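You operate a simulated robot arm through the tools that you are given. There is no shell and no other tool.

You are at the controls of a simulated robot arm. One attempt, no reset.

JOB
Unpin the second brake hanger and wind the yellow wheel to its stop.
Fine: the way that draws the rod back; free the wing nut about a third of a turn before you wind; leave the latch open.
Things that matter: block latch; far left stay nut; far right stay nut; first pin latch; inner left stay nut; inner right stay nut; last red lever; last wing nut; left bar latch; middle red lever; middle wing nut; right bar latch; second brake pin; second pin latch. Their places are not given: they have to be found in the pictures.

The check looks at the end state, three seconds after you hand in, the way a careful person would. Anything else that was tipped, shoved, dropped, spilled or broken makes it a failure.

ROBOT AND FRAMES
A 6-joint arm with a two-finger gripper, fixed in place. Base frame: the origin is at the foot of the arm, x ahead of it, y to its left, z up. Lengths are in mm, angles in degrees, forces in N, time in s.
With the tool pointing down near the work surface it reaches from about 120 to 680 mm from the base axis. Its first joint turns from -66.0 to 66.0 degrees. Payload 2.45 kg.
The TCP is the grasp point between the finger pads, 30 mm short of the fingertips. In the tool frame z runs along the fingers and y along their closing line. The gripper opens to 106 mm. The gripper's body begins 79 mm behind the TCP.
Orientation is told as [roll, pitch, yaw] about the base's x, y, z axes, in that order, counted from this pose: with the fingers straight down and closing along the base's y, the tool's x points along the base's -x, its y along +y and its z along -z.

CONTROLS
- The arm moves only by the tool jog_arm. Its argument "commands" is a list of rows, each a list of 3 entries, a list of its own where there are three numbers: the finger opening in mm, from 0 to 106, then the shift along the base's x, y, z in mm, then the turn, a rotation vector about the base's x, y, z in degrees. In form: [[claw, [dx, dy, dz], [ax, ay, az]], ...]. A call has 1 to 20 rows; each row shifts and turns the commanded pose from where the row before left it. Each row takes 0.2 s and may step no farther than 50 mm and 8.6 degrees from the row before; otherwise, or with a gripper value out of range, the whole call is refused. A pose out of reach is approached as far as the arm can. The call stops where the force on the tool passes 60 N (or 10 N more than at its start, if that is more) or the arm is blocked; 0.2 s more then pass. The fingers move at their own pace (about 153 mm/s each) and stop on an object; they squeeze with about 21 N. The grip force told is the motor's: it shows also when the fingers shut on nothing. Time passes only in rows, and 0.2 s behind the last, so rows that do not move let the fingers close. It gives the time, the measured TCP pose, the force on the tool (base axes), the opening and the grip force at its end, in the units of the frame above (readings bear some noise), with the torque about the TCP (base axes, N m) and any sound that the robot's microphone picked up.
- Cameras (640 x 400 px; columns grow to the right, rows downward): "scene" is fixed at [57.5, 397.2, 1387.2]; the picture's right is [-0.75, -0.67, 0.00], its down [-0.43, 0.48, -0.76] and it looks along [0.51, -0.57, -0.65] (base axes); focal length 366 px, centre (320, 200). "wrist" rides on the gripper at [76, -2, -106] in the tool frame; the picture's right is [0.02, 1.00, 0.00], its down [-0.78, 0.02, -0.62] and it looks along [-0.62, 0.01, 0.78] (tool axes); focal length 247 px, centre (320, 200).
- camera(camera): a new picture of that camera. The clock stands still meanwhile.
- locate(camera, pixels): there is no depth. For up to 12 entries [column, row, z] of the newest picture of that camera ("zoom" is the newest enlarged one), the place [x, y] in the base frame at which the ray of that pixel passes the height z, good to about 3 mm, but the place of the scene camera against the robot may be out by one fixed shift of up to 25 mm in any direction. The clock stands still meanwhile.
- close_up(camera, box): a new picture of the part [left, top, right, bottom] of that camera's present view, enlarged. The clock stands still meanwhile.
- job_done(): hands the job in; it is judged then, once.

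Open the gripper and draw the arm clear of the work before you hand the job in, unless the task says otherwise.

The tools are called after "Call:" as a command line: name --argument value ..., lists and objects as JSON in quotes. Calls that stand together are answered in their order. jog_arm: Moves the arm, as the interface text tells. Its arguments: {"type":"object","properties":{"commands":{"type":"array","items":{"type":"array"}}},"required":["commands"]} The other tools are called the same way: camera (camera) takes a picture; locate (camera, pixels) gives the place at which the rays of pixels pass given heights; close_up (camera, box) takes an enlarged picture of a part of a camera's view; job_done () hands the job in.

At the start:

```text
t: 0.0
ee_pos: [435.6, 12.2, 1041.3]
tcp_rot: [0.0, -0.1, 0.0]
wrist_force: [-0.3, -0.5, 0.1]
torque: [-0.01, 0.05, -0.01]
opening: 105.9
grasp_force: 0.1
```

scene: 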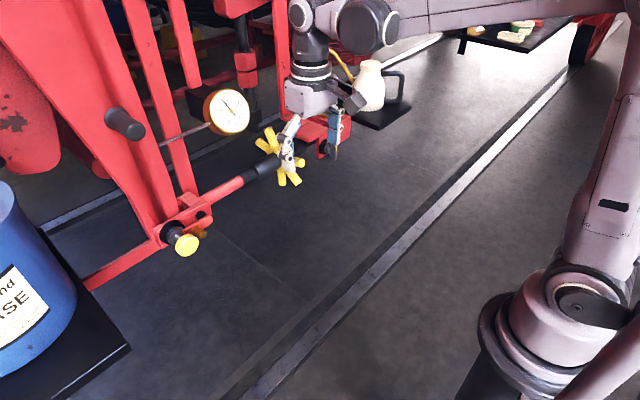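
wrist: 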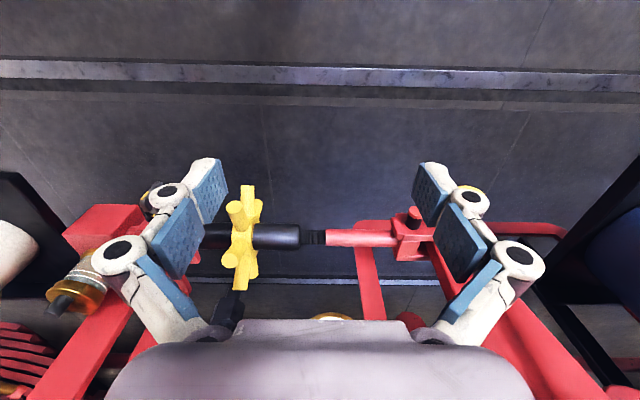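

The start pictures show a yellow star wheel near scene pixel (283,158), a rod with a black sleeve, a red clevis near (185,215) and a yellow knob at (187,245). I take closer looks before any motion.

Call:
close_up --camera "scene" --box '[120, 80, 420, 270]'

Call:
close_up --camera "wrist" --box '[120, 150, 520, 350]'

Call:
camera --camera "scene"

```text
2.11 times, centred on (270, 175) of scene
```

zoom: 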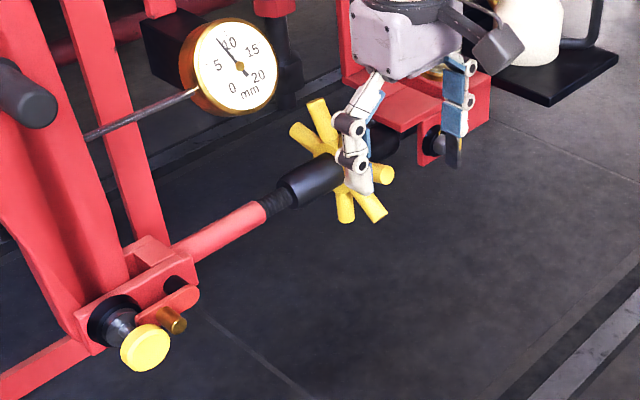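

```text
1.60 times, centred on (320, 250) of wrist
```

zoom: 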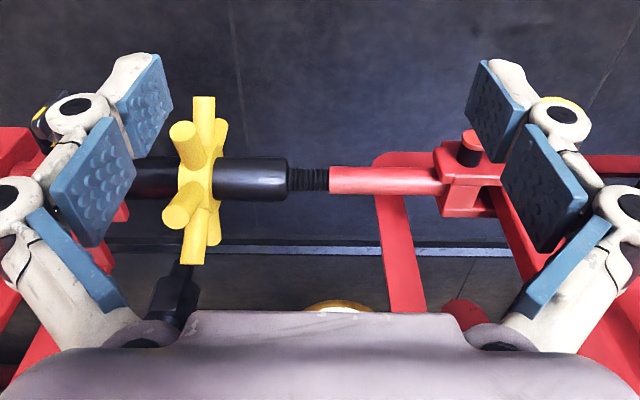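

```text
taken
```

scene: 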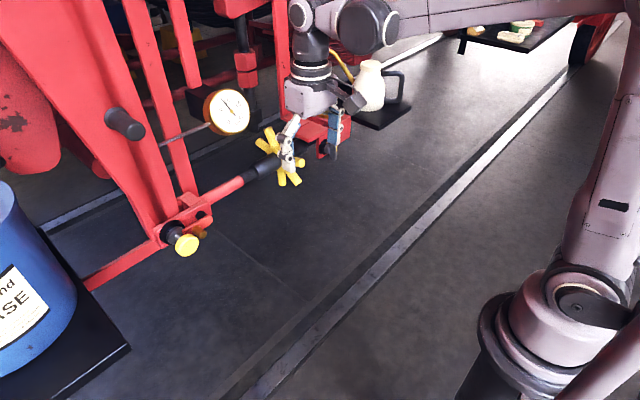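

I look at enlarged parts of the scene picture around the left clevis (185,225), the upper left and the right side to find latches, wing nuts and levers.

Call:
close_up --camera "scene" --box '[130, 160, 250, 280]'

Call:
close_up --camera "scene" --box '[0, 0, 200, 125]'

Call:
close_up --camera "scene" --box '[180, 0, 440, 160]'

Call:
close_up --camera "scene" --box '[420, 0, 640, 120]'

Call:
close_up --camera "wrist" --box '[0, 170, 200, 400]'

Call:
close_up --camera "wrist" --box '[400, 150, 640, 400]'

```text
3.33 times, centred on (190, 220) of scene
```

zoom: 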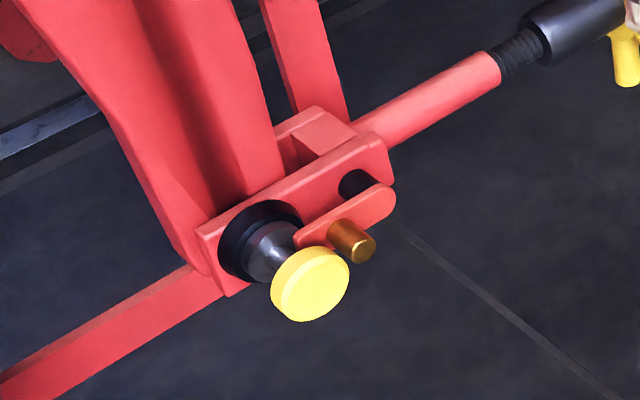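

```text
3.20 times, centred on (100, 62) of scene
```

zoom: 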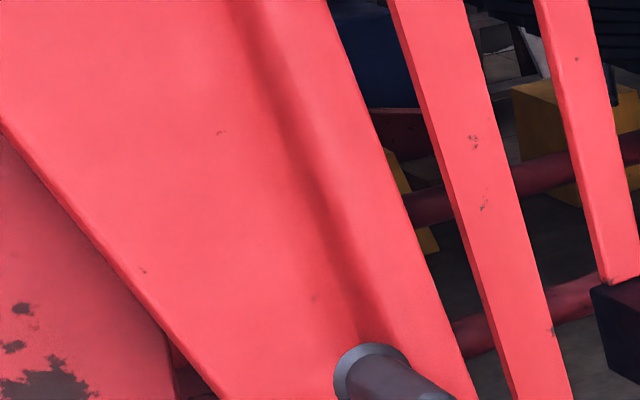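

```text
2.46 times, centred on (310, 80) of scene
```

zoom: 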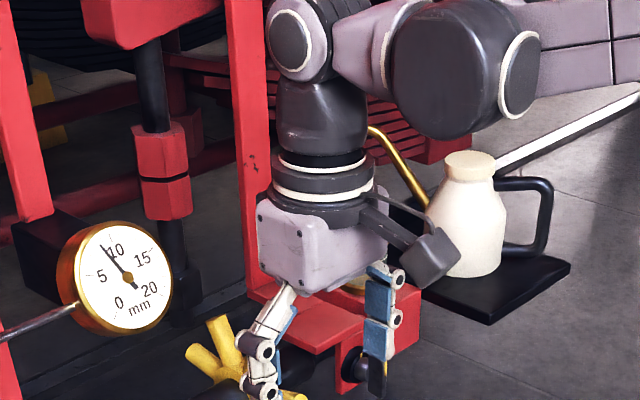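

```text
2.91 times, centred on (530, 60) of scene
```

zoom: 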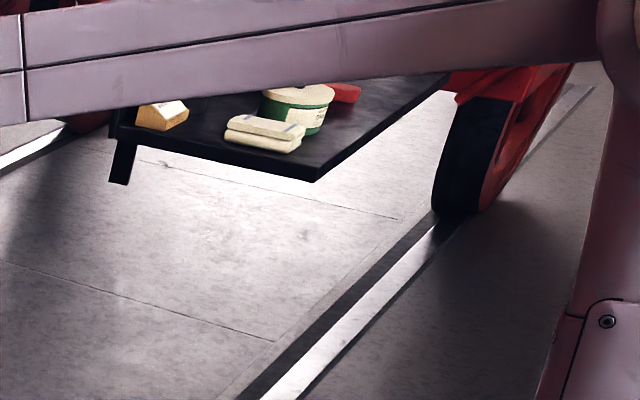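

```text
1.74 times, centred on (100, 285) of wrist
```

zoom: 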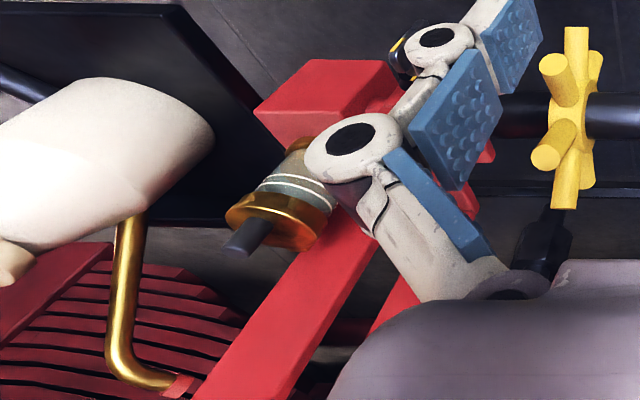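

```text
1.60 times, centred on (520, 275) of wrist
```

zoom: 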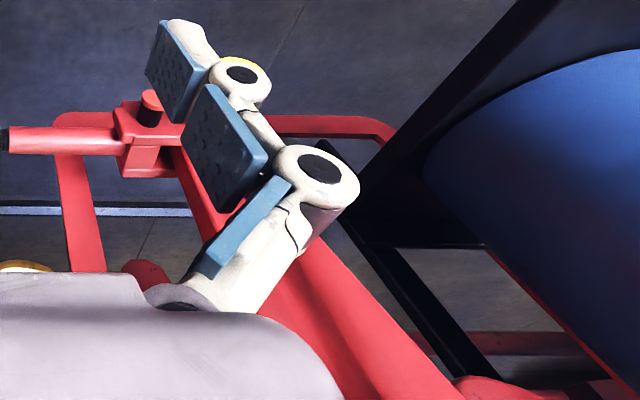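

The arm's gripper hides the right end of the rod near scene (330,120). I back the arm away (−x, +z) in free space to see the whole rigging.

Call:
jog_arm --commands '[[106, [-40, 0, 25], [0, 0, 0]], [106, [-40, 0, 25], [0, 0, 0]], [106, [-40, 0, 25], [0, 0, 0]], [106, [-40, 0, 25], [0, 0, 0]]]'

Call:
camera --camera "wrist"

Call:
camera --camera "scene"

```text
t: 1.0
ee_pos: [276.0, 14.3, 1139.9]
tcp_rot: [0.0, 0.0, -0.1]
wrist_force: [0.0, -0.5, -0.2]
torque: [0.01, -0.05, 0.01]
opening: 106.3
grasp_force: 0.2
```

```text
taken
```

wrist: 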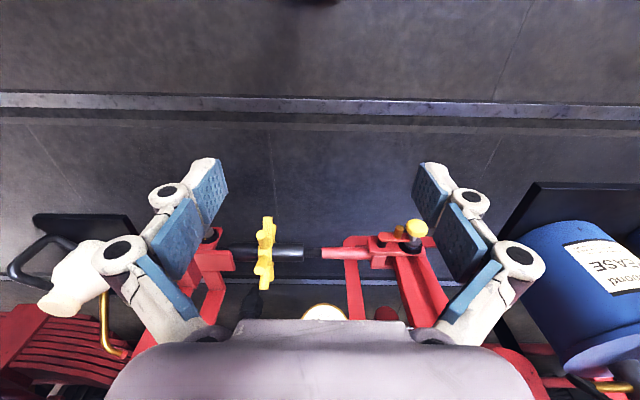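

```text
taken
```

scene: 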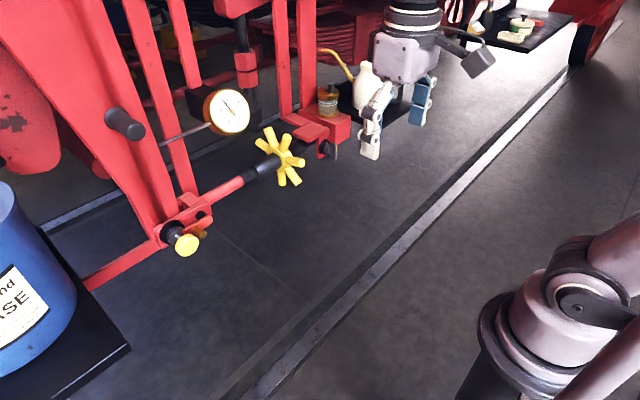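

Now the right end is clear near scene (325,130). I enlarge it and the wheel.

Call:
close_up --camera "scene" --box '[230, 60, 390, 200]'

Call:
close_up --camera "scene" --box '[190, 0, 330, 130]'

Call:
close_up --camera "wrist" --box '[180, 200, 460, 320]'

```text
2.86 times, centred on (310, 130) of scene
```

zoom: 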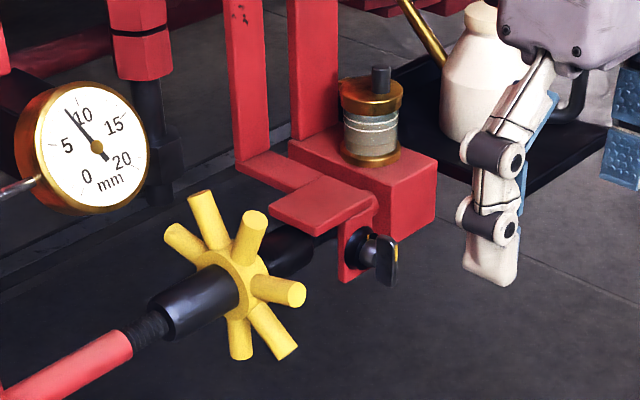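

```text
3.08 times, centred on (260, 65) of scene
```

zoom: 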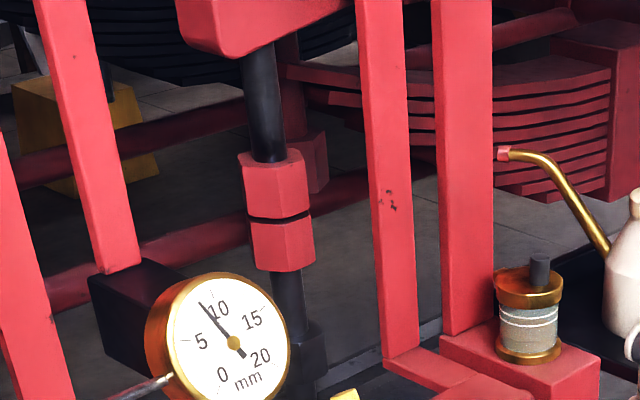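

```text
2.29 times, centred on (320, 260) of wrist
```

zoom: 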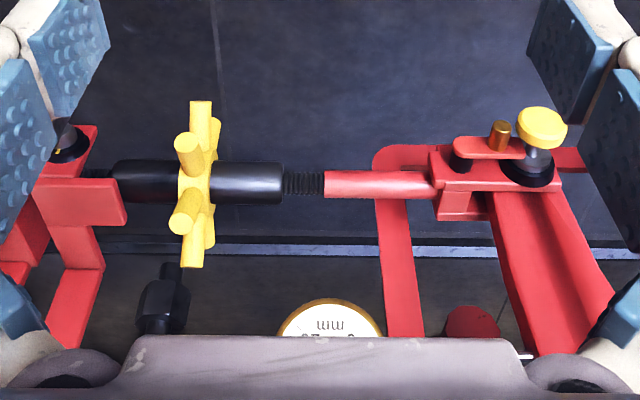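

A black wing nut with a yellow mark shows at zoom (378,258) by the right end plate, the latch with a brass post and yellow-knob pin at the left clevis. I pitch the tool forward for a more level look at the whole rigging.

Call:
jog_arm --commands '[[106, [0, 0, 0], [0, -8, 0]], [106, [0, 0, 0], [0, -8, 0]], [106, [0, 0, 0], [0, -8, 0]], [106, [0, 0, 0], [0, -8, 0]]]'

Call:
camera --camera "wrist"

Call:
camera --camera "scene"

```text
t: 2.0
ee_pos: [276.3, 13.8, 1140.0]
tcp_rot: [-0.1, -32.1, -0.1]
wrist_force: [-0.1, 0.3, 0.9]
torque: [-0.02, -0.04, 0.05]
opening: 106.2
grasp_force: 0.1
```

```text
taken
```

wrist: 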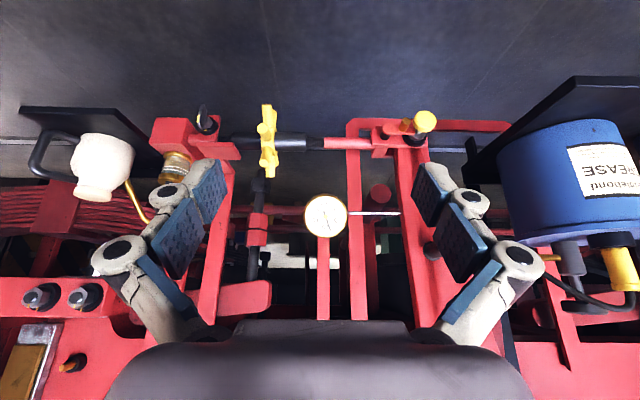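

```text
taken
```

scene: 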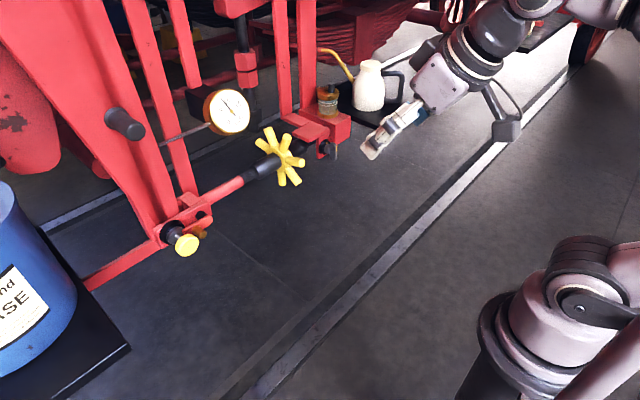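

The wrist picture (upside down) now shows bolts at (40,297) and (85,297), and the gauge at (326,215). I enlarge these and pitch a bit more.

Call:
close_up --camera "wrist" --box '[130, 80, 480, 300]'

Call:
close_up --camera "wrist" --box '[0, 240, 180, 400]'

Call:
close_up --camera "wrist" --box '[460, 180, 640, 400]'

```text
1.82 times, centred on (305, 190) of wrist
```

zoom: 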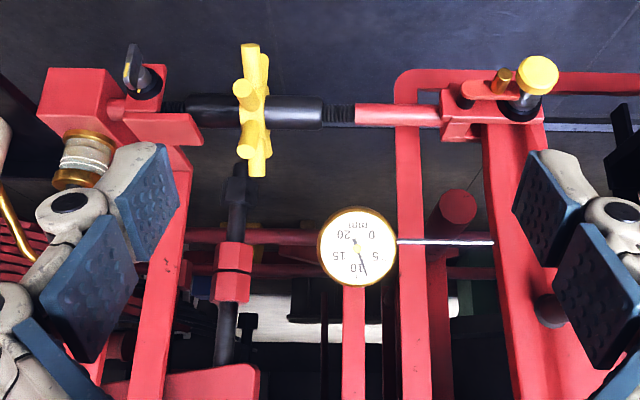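

```text
2.50 times, centred on (90, 320) of wrist
```

zoom: 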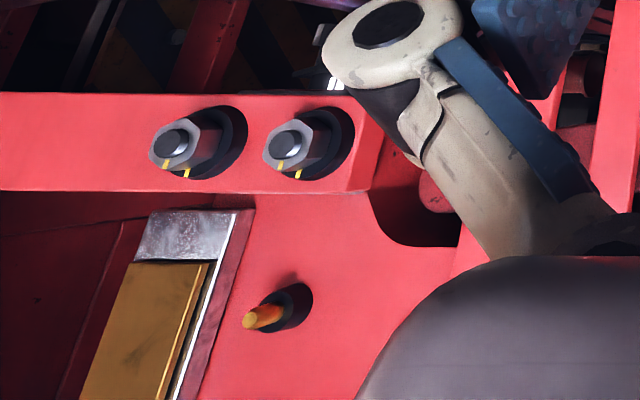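

```text
1.82 times, centred on (550, 290) of wrist
```

zoom: 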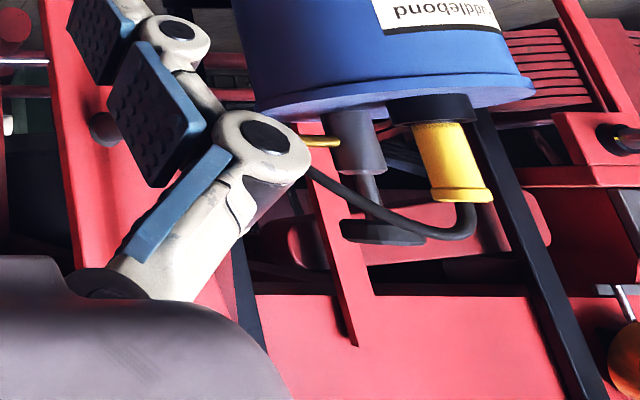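

Stay nuts with yellow marks sit on the right stay. I pitch further to look higher and see whether more wing nuts or levers exist.

Call:
jog_arm --commands '[[106, [0, 0, 0], [0, -8, 0]], [106, [0, 0, 0], [0, -8, 0]], [106, [0, 0, 0], [0, -8, 0]], [106, [0, 0, 0], [0, -8, 0]]]'

Call:
camera --camera "wrist"

```text
t: 3.0
ee_pos: [342.5, 21.7, 1151.7]
tcp_rot: [0.0, -64.1, 0.0]
wrist_force: [0.2, -0.4, 0.6]
torque: [0.04, -0.02, 0.0]
opening: 106.0
grasp_force: 0.0
out of reach, approached as far as the arm can: row 2, 3, 4
```

```text
taken
```

wrist: 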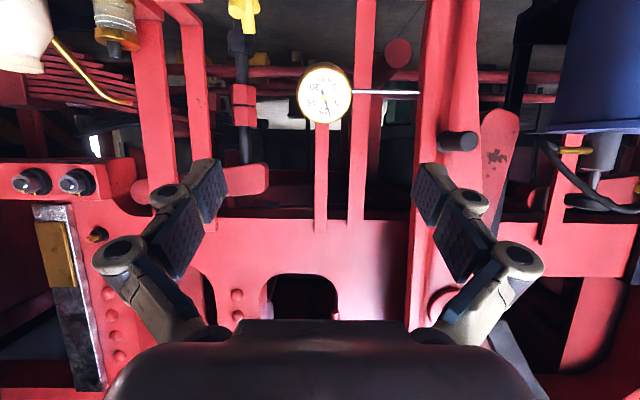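

I see the big red frame with gauge at (325,93). I bring pitch back and yaw to the robot's left to view the left side.

Call:
jog_arm --commands '[[106, [0, 0, 0], [0, 8, 0]], [106, [0, 0, 0], [0, 8, 0]], [106, [0, 0, 0], [0, 8, 0]], [106, [-5, 38, 0], [0, 0, 8]], [106, [-10, 36, 0], [0, 0, 8]], [106, [-14, 35, 0], [0, 0, 8]], [106, [-18, 32, 0], [0, 0, 8]]]'

Call:
camera --camera "wrist"

Call:
camera --camera "scene"

```text
t: 4.6
ee_pos: [296.5, 166.0, 1154.9]
tcp_rot: [0.0, -40.1, 32.2]
wrist_force: [0.1, -0.2, 0.3]
torque: [0.0, -0.03, 0.0]
opening: 105.9
grasp_force: 0.1
```

```text
taken
```

wrist: 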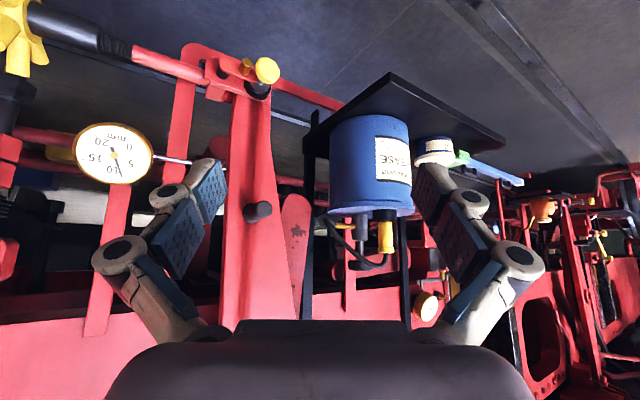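

```text
taken
```

scene: 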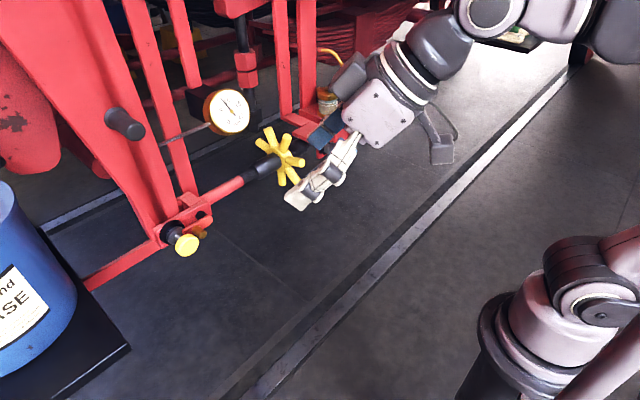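

To the far left is another station with its own red lever rig at (600,230). I enlarge that and continue yawing.

Call:
close_up --camera "wrist" --box '[400, 120, 640, 400]'

Call:
jog_arm --commands '[[106, [-20, 28, 0], [0, 0, 8]], [106, [-22, 25, 0], [0, 0, 8]], [106, [-22, 22, 0], [0, 0, 8]]]'

Call:
camera --camera "wrist"

```text
1.43 times, centred on (520, 260) of wrist
```

zoom: 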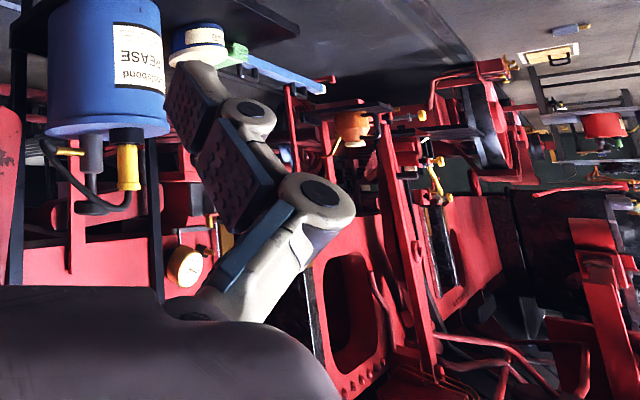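

```text
t: 5.4
ee_pos: [229.2, 242.8, 1153.6]
tcp_rot: [0.0, -40.0, 56.2]
wrist_force: [-0.4, 0.0, -0.2]
torque: [0.0, 0.01, 0.01]
opening: 106.1
grasp_force: 0.0
```

```text
taken
```

wrist: 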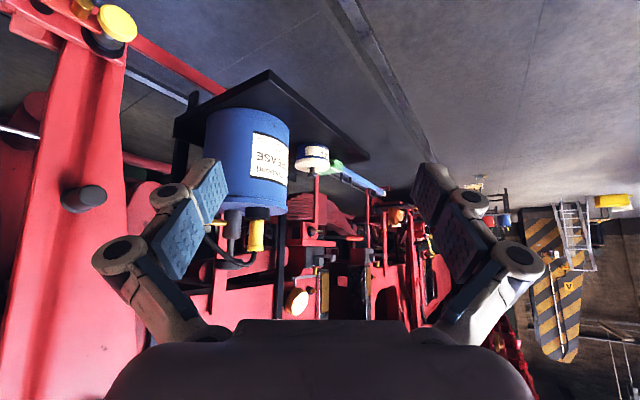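

The left side holds a grease-can shelf with loose things; nothing to work there. I go to the right side for a look.

Call:
jog_arm --commands '[[106, [22, -22, 0], [0, 0, -8]], [106, [22, -25, 0], [0, 0, -8]], [106, [20, -28, 0], [0, 0, -8]], [106, [18, -32, 0], [0, 0, -8]], [106, [14, -35, 0], [0, 0, -8]], [106, [10, -36, 0], [0, 0, -8]], [106, [5, -38, 0], [0, 0, -8]], [106, [-5, -38, 0], [0, 0, -8]], [106, [-10, -36, 0], [0, 0, -8]], [106, [-14, -35, 0], [0, 0, -8]], [106, [-18, -32, 0], [0, 0, -8]]]'

Call:
camera --camera "wrist"

Call:
camera --camera "scene"

```text
t: 7.8
ee_pos: [296.2, -115.4, 1152.4]
tcp_rot: [-0.1, -40.0, -32.1]
wrist_force: [0.7, 0.8, 0.6]
torque: [0.02, -0.03, -0.02]
opening: 106.1
grasp_force: 0.0
```

```text
taken
```

wrist: 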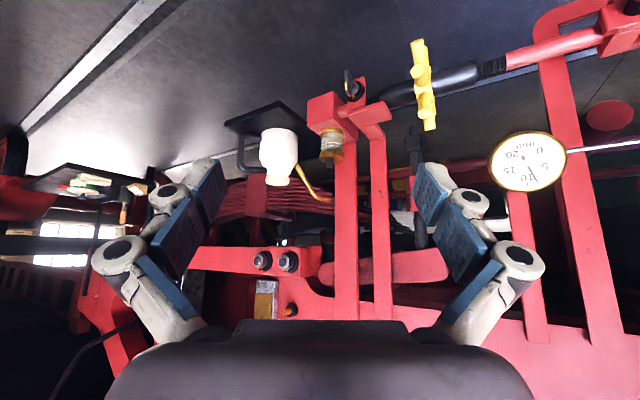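

```text
taken
```

scene: 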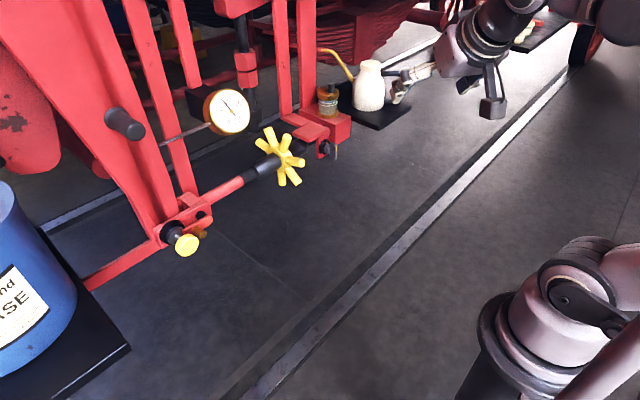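

The wing nut appears at (350,85) beside the right bracket, a brass/glass oiler stands at (333,145). I enlarge that region.

Call:
close_up --camera "wrist" --box '[300, 40, 460, 160]'

Call:
close_up --camera "wrist" --box '[460, 0, 640, 200]'

Call:
close_up --camera "scene" --box '[250, 100, 370, 200]'

```text
3.33 times, centred on (380, 100) of wrist
```

zoom: 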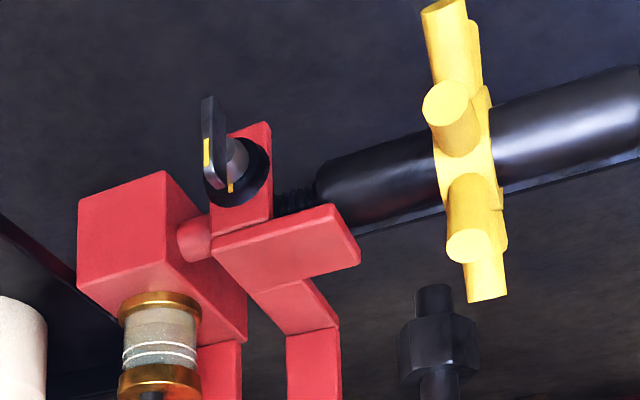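

```text
2.00 times, centred on (550, 100) of wrist
```

zoom: 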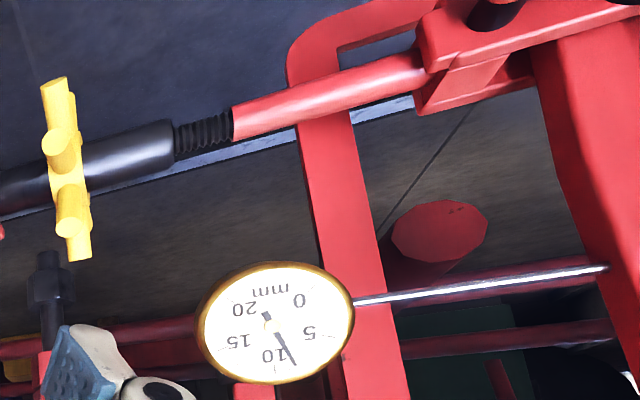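

```text
4.00 times, centred on (310, 150) of scene
```

zoom: 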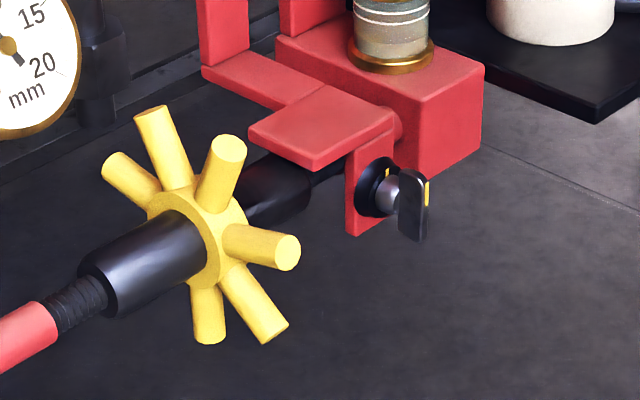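

I measure rays for the wing nut, wheel hub, knob in both pictures to triangulate their places.

Call:
locate --camera "wrist" --pixels '[[349, 88, 860], [349, 88, 920], [423, 87, 860], [423, 87, 920], [326, 161, 860], [326, 161, 920]]'

Call:
locate --camera "scene" --pixels '[[334, 152, 860], [334, 152, 920], [283, 158, 860], [283, 158, 920], [187, 245, 860], [187, 245, 920], [229, 110, 920], [229, 110, 980], [204, 233, 860], [204, 233, 920]]'

```text
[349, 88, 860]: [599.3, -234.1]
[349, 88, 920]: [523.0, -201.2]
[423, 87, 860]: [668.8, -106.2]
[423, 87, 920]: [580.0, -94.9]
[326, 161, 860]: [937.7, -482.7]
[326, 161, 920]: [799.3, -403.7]
```

```text
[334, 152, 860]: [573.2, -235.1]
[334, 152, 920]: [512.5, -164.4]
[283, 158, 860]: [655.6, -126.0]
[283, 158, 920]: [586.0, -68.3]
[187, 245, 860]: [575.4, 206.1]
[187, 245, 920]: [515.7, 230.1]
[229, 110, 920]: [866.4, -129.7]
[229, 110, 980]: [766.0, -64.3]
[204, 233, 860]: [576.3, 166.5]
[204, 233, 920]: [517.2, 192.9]
```

Triangulated: wing nut about (565,-218,887), wheel about (632,-102,885), pin knob about (558,214,882). I move the wrist camera to in front of the pin for a close look (staying at x<440).

Call:
jog_arm --commands '[[106, [13, 33, -20], [0, 0, 8]], [106, [13, 33, -20], [0, 0, 8]], [106, [13, 33, -20], [0, 0, 8]], [106, [13, 33, -20], [0, 0, 8]], [106, [13, 33, -20], [0, 0, 0]], [106, [13, 33, -20], [0, 0, 0]], [106, [13, 33, -20], [0, 0, 0]], [106, [13, 33, -20], [0, 0, 0]], [106, [13, 33, -20], [0, 0, 0]], [106, [13, 33, -20], [0, 0, 0]]]'

Call:
camera --camera "wrist"

Call:
camera --camera "scene"

```text
t: 10.0
ee_pos: [426.1, 210.2, 952.5]
tcp_rot: [0.0, -40.0, 0.0]
wrist_force: [-0.9, -0.2, -1.0]
torque: [0.0, 0.04, 0.01]
opening: 105.6
grasp_force: 0.1
```

```text
taken
```

wrist: 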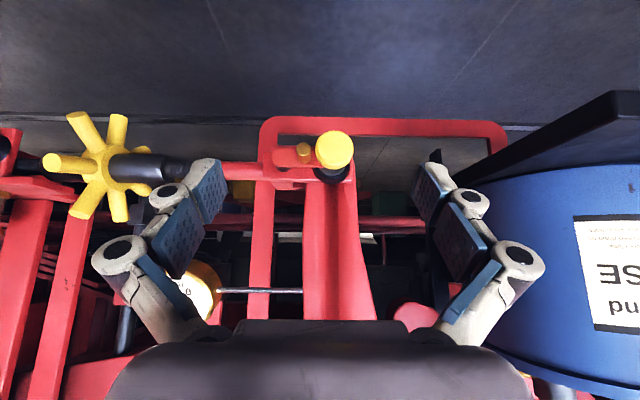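

```text
taken
```

scene: 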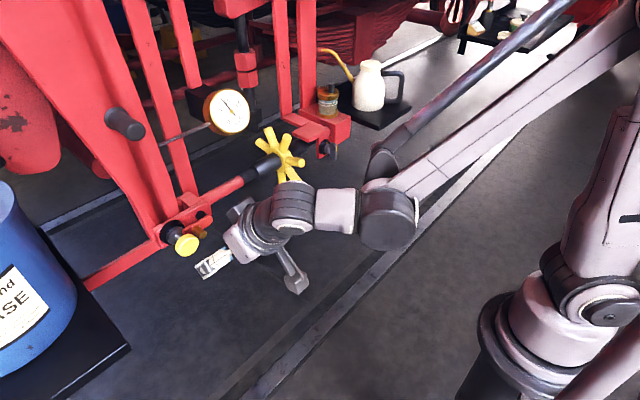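

The pin's yellow knob is at wrist (335,150) with the brass post of the latch at (303,150). I enlarge them.

Call:
close_up --camera "wrist" --box '[250, 110, 390, 200]'

Call:
close_up --camera "wrist" --box '[0, 90, 220, 230]'

Call:
locate --camera "wrist" --pixels '[[334, 149, 860], [334, 149, 900], [304, 150, 860], [304, 150, 900], [97, 166, 860], [97, 166, 900]]'

```text
4.44 times, centred on (320, 155) of wrist
```

zoom: 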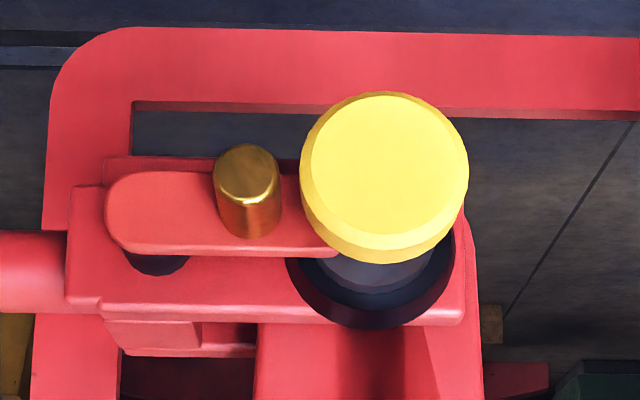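

```text
2.86 times, centred on (110, 160) of wrist
```

zoom: 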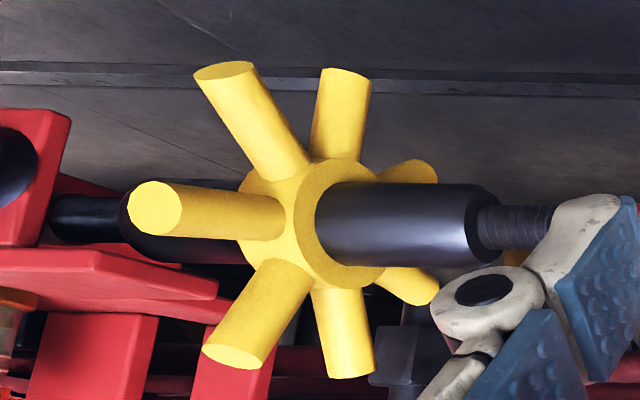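

```text
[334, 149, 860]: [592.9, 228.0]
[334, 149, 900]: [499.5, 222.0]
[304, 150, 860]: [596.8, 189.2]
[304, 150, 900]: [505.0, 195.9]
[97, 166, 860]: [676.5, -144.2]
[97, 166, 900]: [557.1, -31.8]
```

The latch is a red bar pivoted at its right-hand (−y) end, its free end behind the yellow knob, with a brass post for grabbing. I lower and level the camera to get the height of the parts.

Call:
jog_arm --commands '[[106, [0, 0, -30], [0, -5, 0]], [106, [0, 0, -30], [0, -5, 0]], [106, [0, 0, -20], [0, 0, 0]]]'

Call:
camera --camera "wrist"

Call:
close_up --camera "wrist" --box '[230, 130, 400, 260]'

```text
t: 10.8
ee_pos: [425.3, 213.5, 877.5]
tcp_rot: [0.0, -49.9, 0.0]
wrist_force: [-0.2, 0.2, -0.4]
torque: [0.03, 0.0, 0.01]
opening: 105.7
grasp_force: 0.1
out of reach, approached as far as the arm can: row 3
```

```text
taken
```

wrist: 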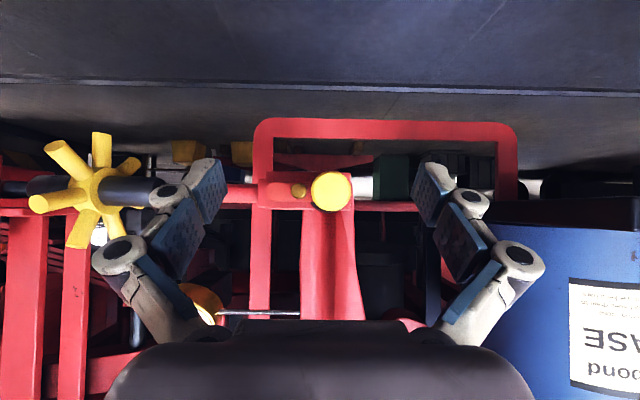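

```text
3.08 times, centred on (315, 195) of wrist
```

zoom: 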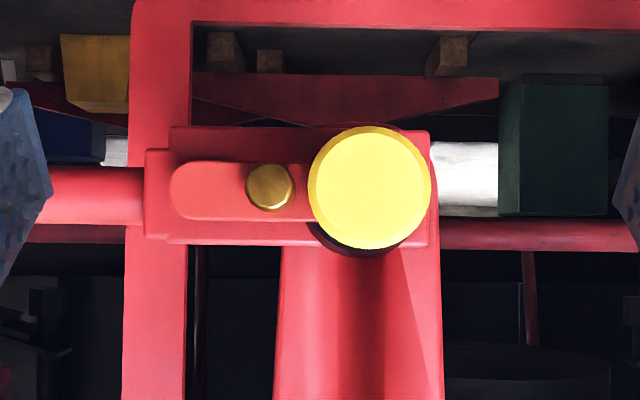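

The level view puts the knob centre near y≈227, z≈870 and the brass post near y≈190, z≈869. Now a view from above to get the depths in x.

Call:
jog_arm --commands '[[106, [0, 0, 30], [0, 8, 0]], [106, [5, 0, 30], [0, 8, 0]], [106, [10, 0, 30], [0, 8, 0]], [106, [15, 0, 20], [0, 8, 0]], [106, [20, 0, 10], [0, 8, 0]], [106, [20, 0, 10], [0, 8, 0]], [106, [10, 0, 5], [0, 8, 0]], [106, [5, 0, 5], [0, 8, 0]]]'

Call:
camera --camera "wrist"

Call:
close_up --camera "wrist" --box '[240, 130, 420, 260]'

```text
t: 12.6
ee_pos: [502.0, 214.0, 1021.2]
tcp_rot: [-0.4, 14.5, 0.3]
wrist_force: [-31.2, -10.1, 5.4]
torque: [1.17, -3.67, -0.23]
opening: 106.0
grasp_force: 0.1
stopped in row 8: the force on the tool passed its limit at 88 N (the readings are from after the stop); the commanded pose is now the measured one
```

```text
taken
```

wrist: 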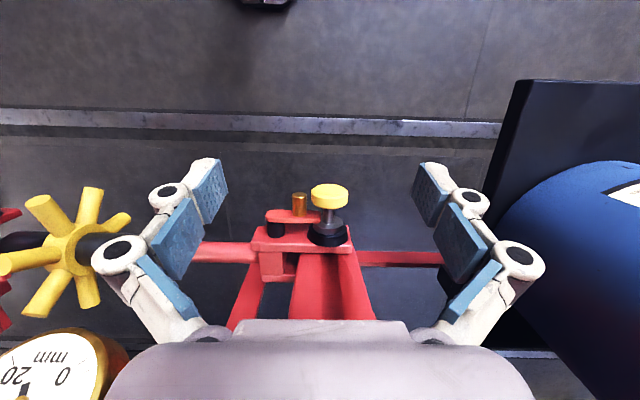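

```text
3.08 times, centred on (330, 195) of wrist
```

zoom: 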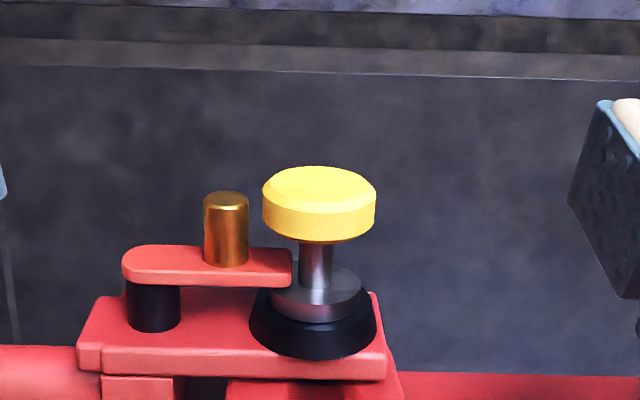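

A contact stopped the arm: force −31 N in x. I look at the scene picture to see what was touched before moving off.

Call:
camera --camera "scene"

Call:
close_up --camera "scene" --box '[60, 40, 360, 280]'

```text
taken
```

scene: 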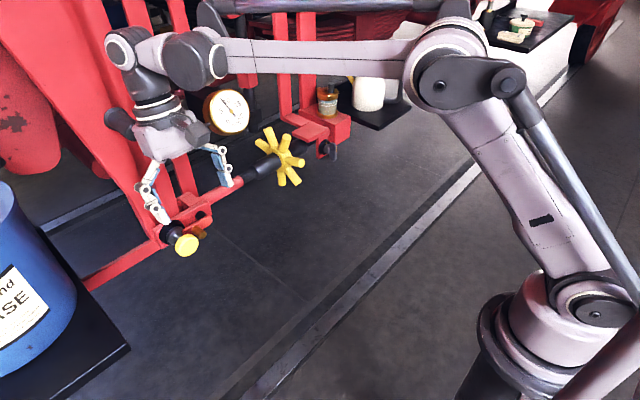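

```text
1.67 times, centred on (210, 160) of scene
```

zoom: 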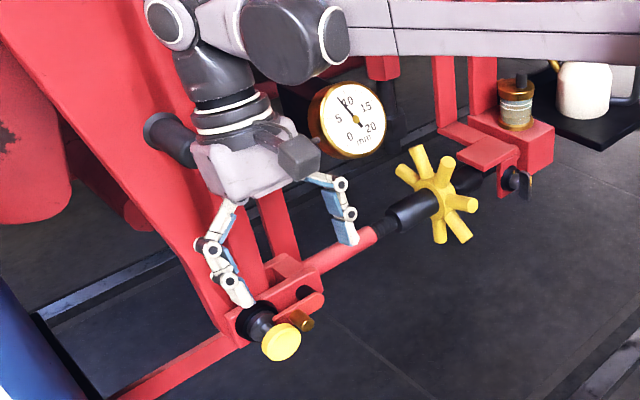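

The gripper body met the grey peg on the hanger bar at scene (125,125), which looks unmoved. I take positions from this view, then back off straight along −x.

Call:
locate --camera "zoom" --pixels '[[93, 130, 1000]]'

Call:
locate --camera "wrist" --pixels '[[330, 194, 870], [300, 194, 870], [300, 215, 870], [329, 234, 870], [276, 230, 870], [270, 216, 870], [318, 217, 870], [316, 198, 870], [345, 198, 870], [330, 209, 870]]'

Call:
jog_arm --commands '[[106, [-20, 0, 0], [0, 0, 0]], [106, [-30, 0, 0], [0, -8, 0]], [106, [-30, 0, 0], [0, -6.5, 0]]]'

Call:
camera --camera "scene"

Call:
camera --camera "wrist"

```text
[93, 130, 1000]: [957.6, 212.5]
```

```text
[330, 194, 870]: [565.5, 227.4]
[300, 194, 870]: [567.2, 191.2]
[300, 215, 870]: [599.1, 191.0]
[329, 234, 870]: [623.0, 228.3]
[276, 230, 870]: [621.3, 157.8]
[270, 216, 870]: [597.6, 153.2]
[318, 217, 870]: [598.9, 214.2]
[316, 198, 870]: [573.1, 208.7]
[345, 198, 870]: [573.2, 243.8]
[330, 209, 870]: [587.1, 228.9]
```

```text
t: 13.4
ee_pos: [425.0, 214.7, 1018.5]
tcp_rot: [-0.2, -0.4, 0.3]
wrist_force: [-0.8, 0.1, -0.1]
torque: [0.01, -0.02, -0.02]
opening: 106.0
grasp_force: 0.0
```

```text
taken
```

scene: 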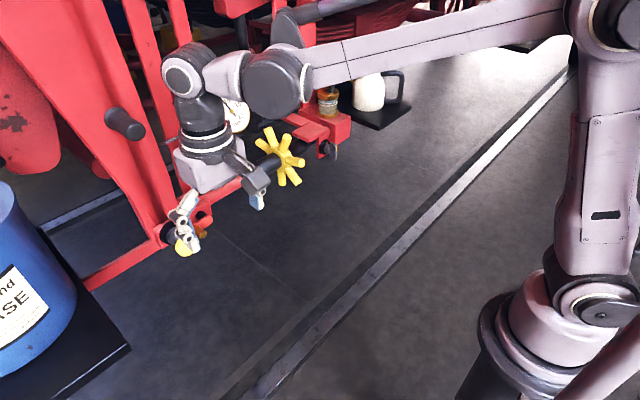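

```text
taken
```

wrist: 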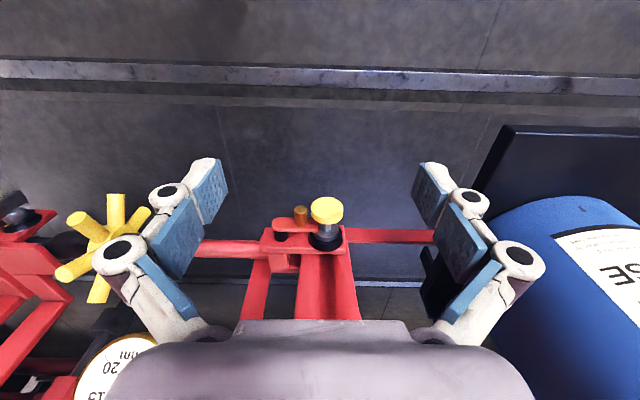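

The peg did not move (still at scene (125,125)); its tip lies near (545,225,1130), so I will keep the body away from there. I now pitch the tool to horizontal (fingers along +x) at about (520,190,960), below and in front of the peg.

Call:
jog_arm --commands '[[106, [8.6, -2.3, -5.3], [0, -8.2, 0]], [106, [8.6, -2.3, -5.3], [0, -8.2, 0]], [106, [8.6, -2.3, -5.3], [0, -8.2, 0]], [106, [8.6, -2.3, -5.3], [0, -8.2, 0]], [106, [8.6, -2.3, -5.3], [0, -8.2, 0]], [106, [8.6, -2.3, -5.3], [0, -8.2, 0]], [106, [8.6, -2.3, -5.3], [0, -8.2, 0]], [106, [8.6, -2.3, -5.3], [0, -8.2, 0]]]'

Call:
camera --camera "scene"

```text
t: 15.2
ee_pos: [493.1, 196.7, 979.4]
tcp_rot: [-0.9, -66.0, 0.6]
wrist_force: [-1.0, 0.1, 0.5]
torque: [0.03, -0.03, 0.0]
opening: 106.2
grasp_force: 0.1
```

```text
taken
```

scene: 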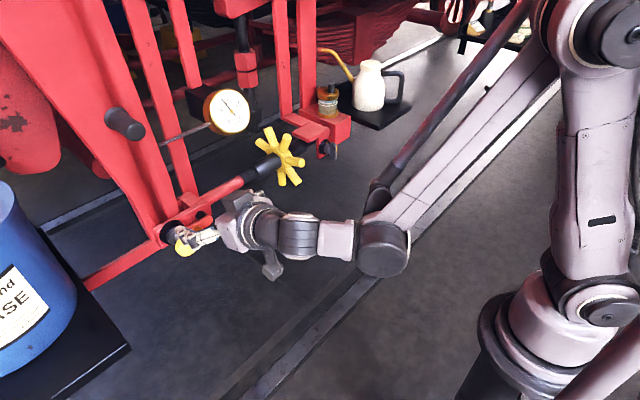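

Pitch −66° reached without trouble. I continue to −90°.

Call:
jog_arm --commands '[[106, [9, -2, -5], [0, -8, 0]], [106, [9, -2, -5], [0, -8, 0]], [106, [9, -2, -5], [0, -8, 0]]]'

Call:
camera --camera "wrist"

Call:
camera --camera "scene"

```text
t: 16.0
ee_pos: [539.5, 204.8, 990.4]
tcp_rot: [-72.4, -89.7, 72.2]
wrist_force: [-0.1, -0.3, 0.3]
torque: [0.03, 0.0, -0.01]
opening: 105.9
grasp_force: 0.0
out of reach, approached as far as the arm can: row 2, 3
```

```text
taken
```

wrist: 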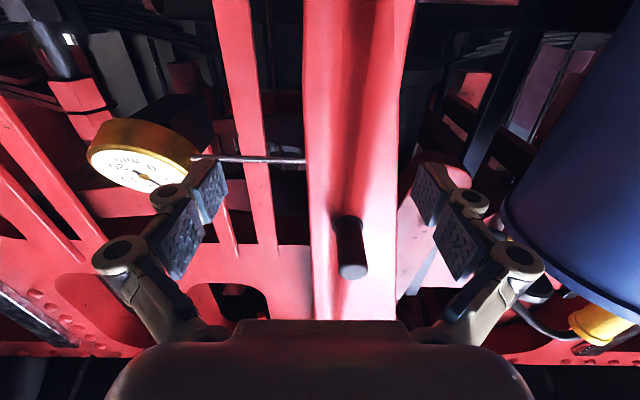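

```text
taken
```

scene: 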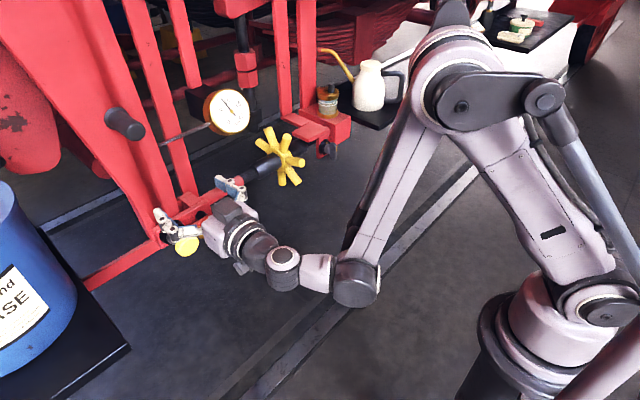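

Horizontal pose reached with the peg now straight ahead above the gap (at wrist (350,250)). I lower in small steps while staying back from the knob (x≈520).

Call:
jog_arm --commands '[[106, [-4, -2, -20], [0, 0, 0]], [106, [-4, -2, -20], [0, 0, 0]], [106, [-5, -2, -20], [0, 0, 0]], [106, [-5, -2, -20], [0, 0, 0]]]'

Call:
camera --camera "wrist"

Call:
camera --camera "scene"

```text
t: 17.0
ee_pos: [565.3, 225.6, 955.9]
tcp_rot: [-55.0, -89.7, 54.6]
wrist_force: [-0.5, 0.5, -0.3]
torque: [-0.03, 0.0, -0.02]
opening: 106.0
grasp_force: 0.2
out of reach, approached as far as the arm can: row 1, 2, 3, 4
```

```text
taken
```

wrist: 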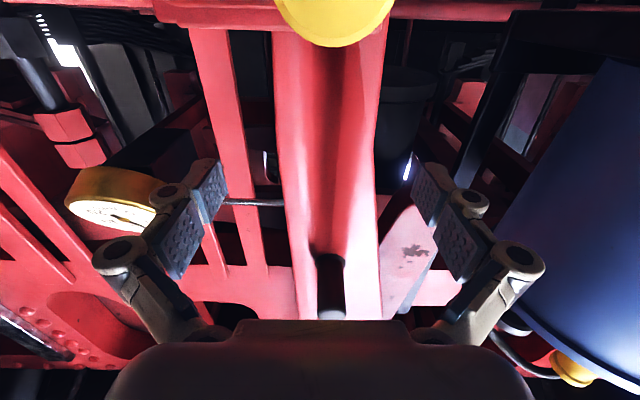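

```text
taken
```

scene: 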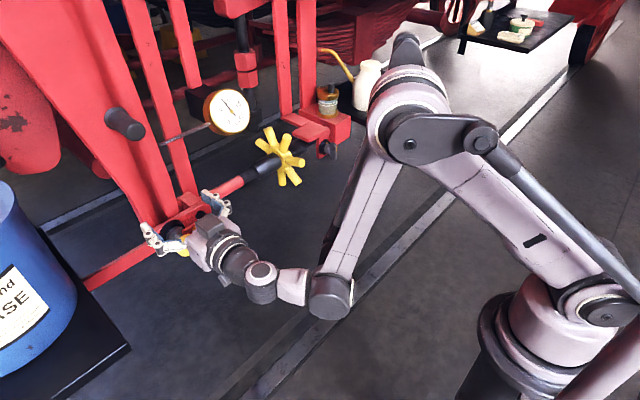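

At −90° pitch the arm can't get low enough (it was pushed out to x≈565 at z≈956). I ease the pitch back to about −60° while drawing back to x≈510, where the lower heights should be in reach.

Call:
jog_arm --commands '[[106, [-14, -8, 0], [0, 7.5, 0]], [106, [-14, -8, 0], [0, 7.5, 0]], [106, [-14, -8, 0], [0, 7.5, 0]], [106, [-14, -8, 0], [0, 7.5, 0]]]'

Call:
jog_arm --commands '[[106, [0, 0, -20], [0, 0, 0]], [106, [0, 0, -20], [0, 0, 0]], [106, [0, 0, -20], [0, 0, 0]]]'

Call:
camera --camera "wrist"

Call:
camera --camera "scene"

```text
t: 18.0
ee_pos: [509.4, 192.0, 958.1]
tcp_rot: [-0.8, -59.7, 0.6]
wrist_force: [-0.1, -1.0, -0.4]
torque: [0.03, 0.01, 0.0]
opening: 105.9
grasp_force: 0.1
```

```text
t: 18.8
ee_pos: [509.4, 191.1, 896.5]
tcp_rot: [-0.8, -60.0, 0.7]
wrist_force: [-0.2, 0.0, -0.3]
torque: [-0.02, -0.01, -0.01]
opening: 106.1
grasp_force: 0.1
```

```text
taken
```

wrist: 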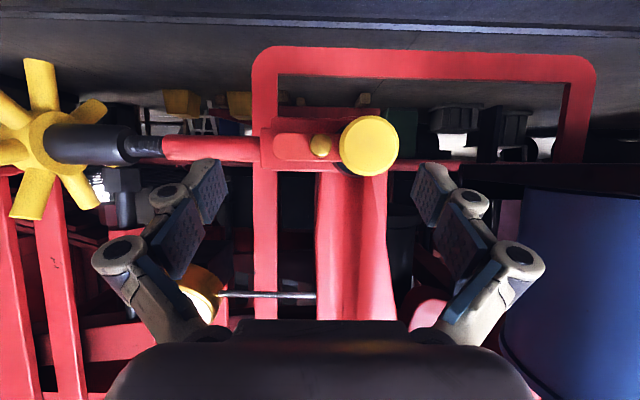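

```text
taken
```

scene: 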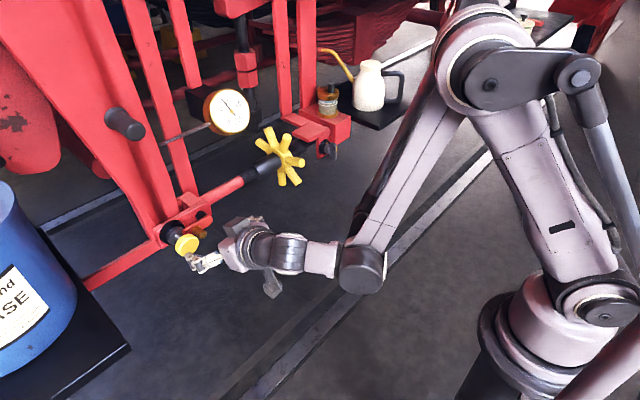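

Pitch −60° works at (509,191,896); the knob is at wrist (370,146), the post at (321,145). I partly close the gripper to 44 mm and roll the tool about its own axis by −90° so the fingers lie above and below the brass post.

Call:
jog_arm --commands '[[44, [0, 0, 0], [-7.09, 0, 4.09]], [44, [0, 0, 0], [-7.09, 0, 4.09]], [44, [0, 0, 0], [-7.09, 0, 4.09]], [44, [0, 0, 0], [-7.09, 0, 4.09]], [44, [0, 0, 0], [-7.09, 0, 4.09]], [44, [0, 0, 0], [-7.09, 0, 4.09]], [44, [0, 0, 0], [-7.09, 0, 4.09]], [44, [0, 0, 0], [-7.09, 0, 4.09]], [44, [0, 0, 0], [-7.09, 0, 4.09]], [44, [0, 0, 0], [-7.09, 0, 4.09]], [44, [0, 0, 0], [-7.09, 0, 4.09]]]'

Call:
camera --camera "wrist"

Call:
camera --camera "scene"

```text
t: 21.2
ee_pos: [508.2, 192.7, 898.3]
tcp_rot: [-60.5, 0.5, 90.2]
wrist_force: [-0.3, -0.5, 0.1]
torque: [-0.01, -0.01, 0.02]
opening: 43.9
grasp_force: 0.1
```

```text
taken
```

wrist: 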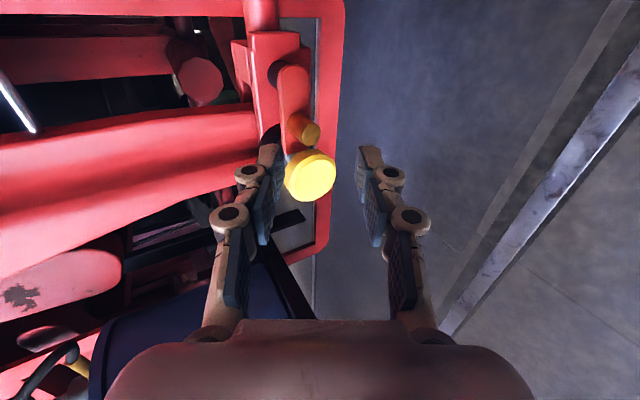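

```text
taken
```

scene: 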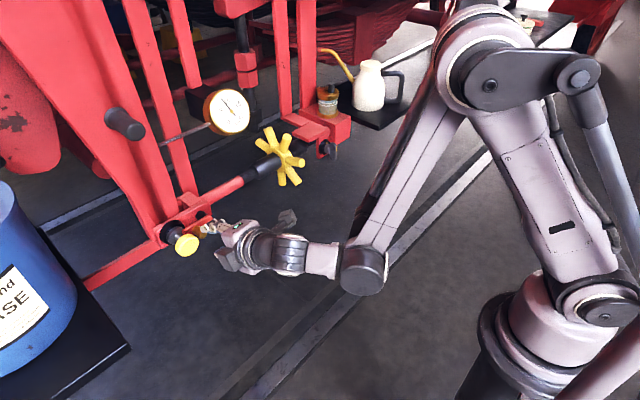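

The roll worked; in the wrist view (now from the −y side) the post is at (305,130), the knob at (310,175) and the latch pivot at (290,85). I enlarge to refine the post's position.

Call:
close_up --camera "wrist" --box '[230, 50, 400, 220]'

Call:
locate --camera "wrist" --pixels '[[310, 132, 870], [310, 175, 870], [293, 85, 870]]'

```text
2.35 times, centred on (315, 135) of wrist
```

zoom: 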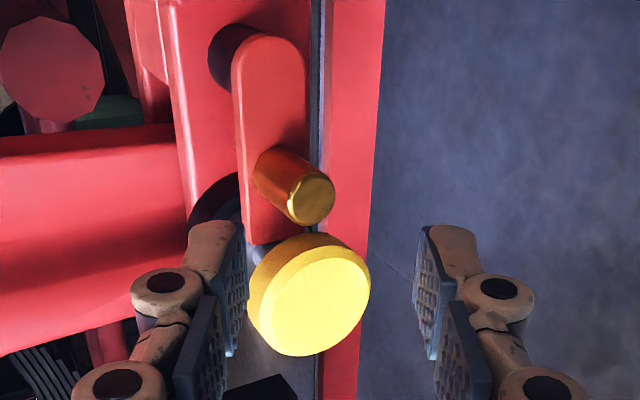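

```text
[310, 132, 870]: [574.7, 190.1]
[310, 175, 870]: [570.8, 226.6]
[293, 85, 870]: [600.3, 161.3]
```

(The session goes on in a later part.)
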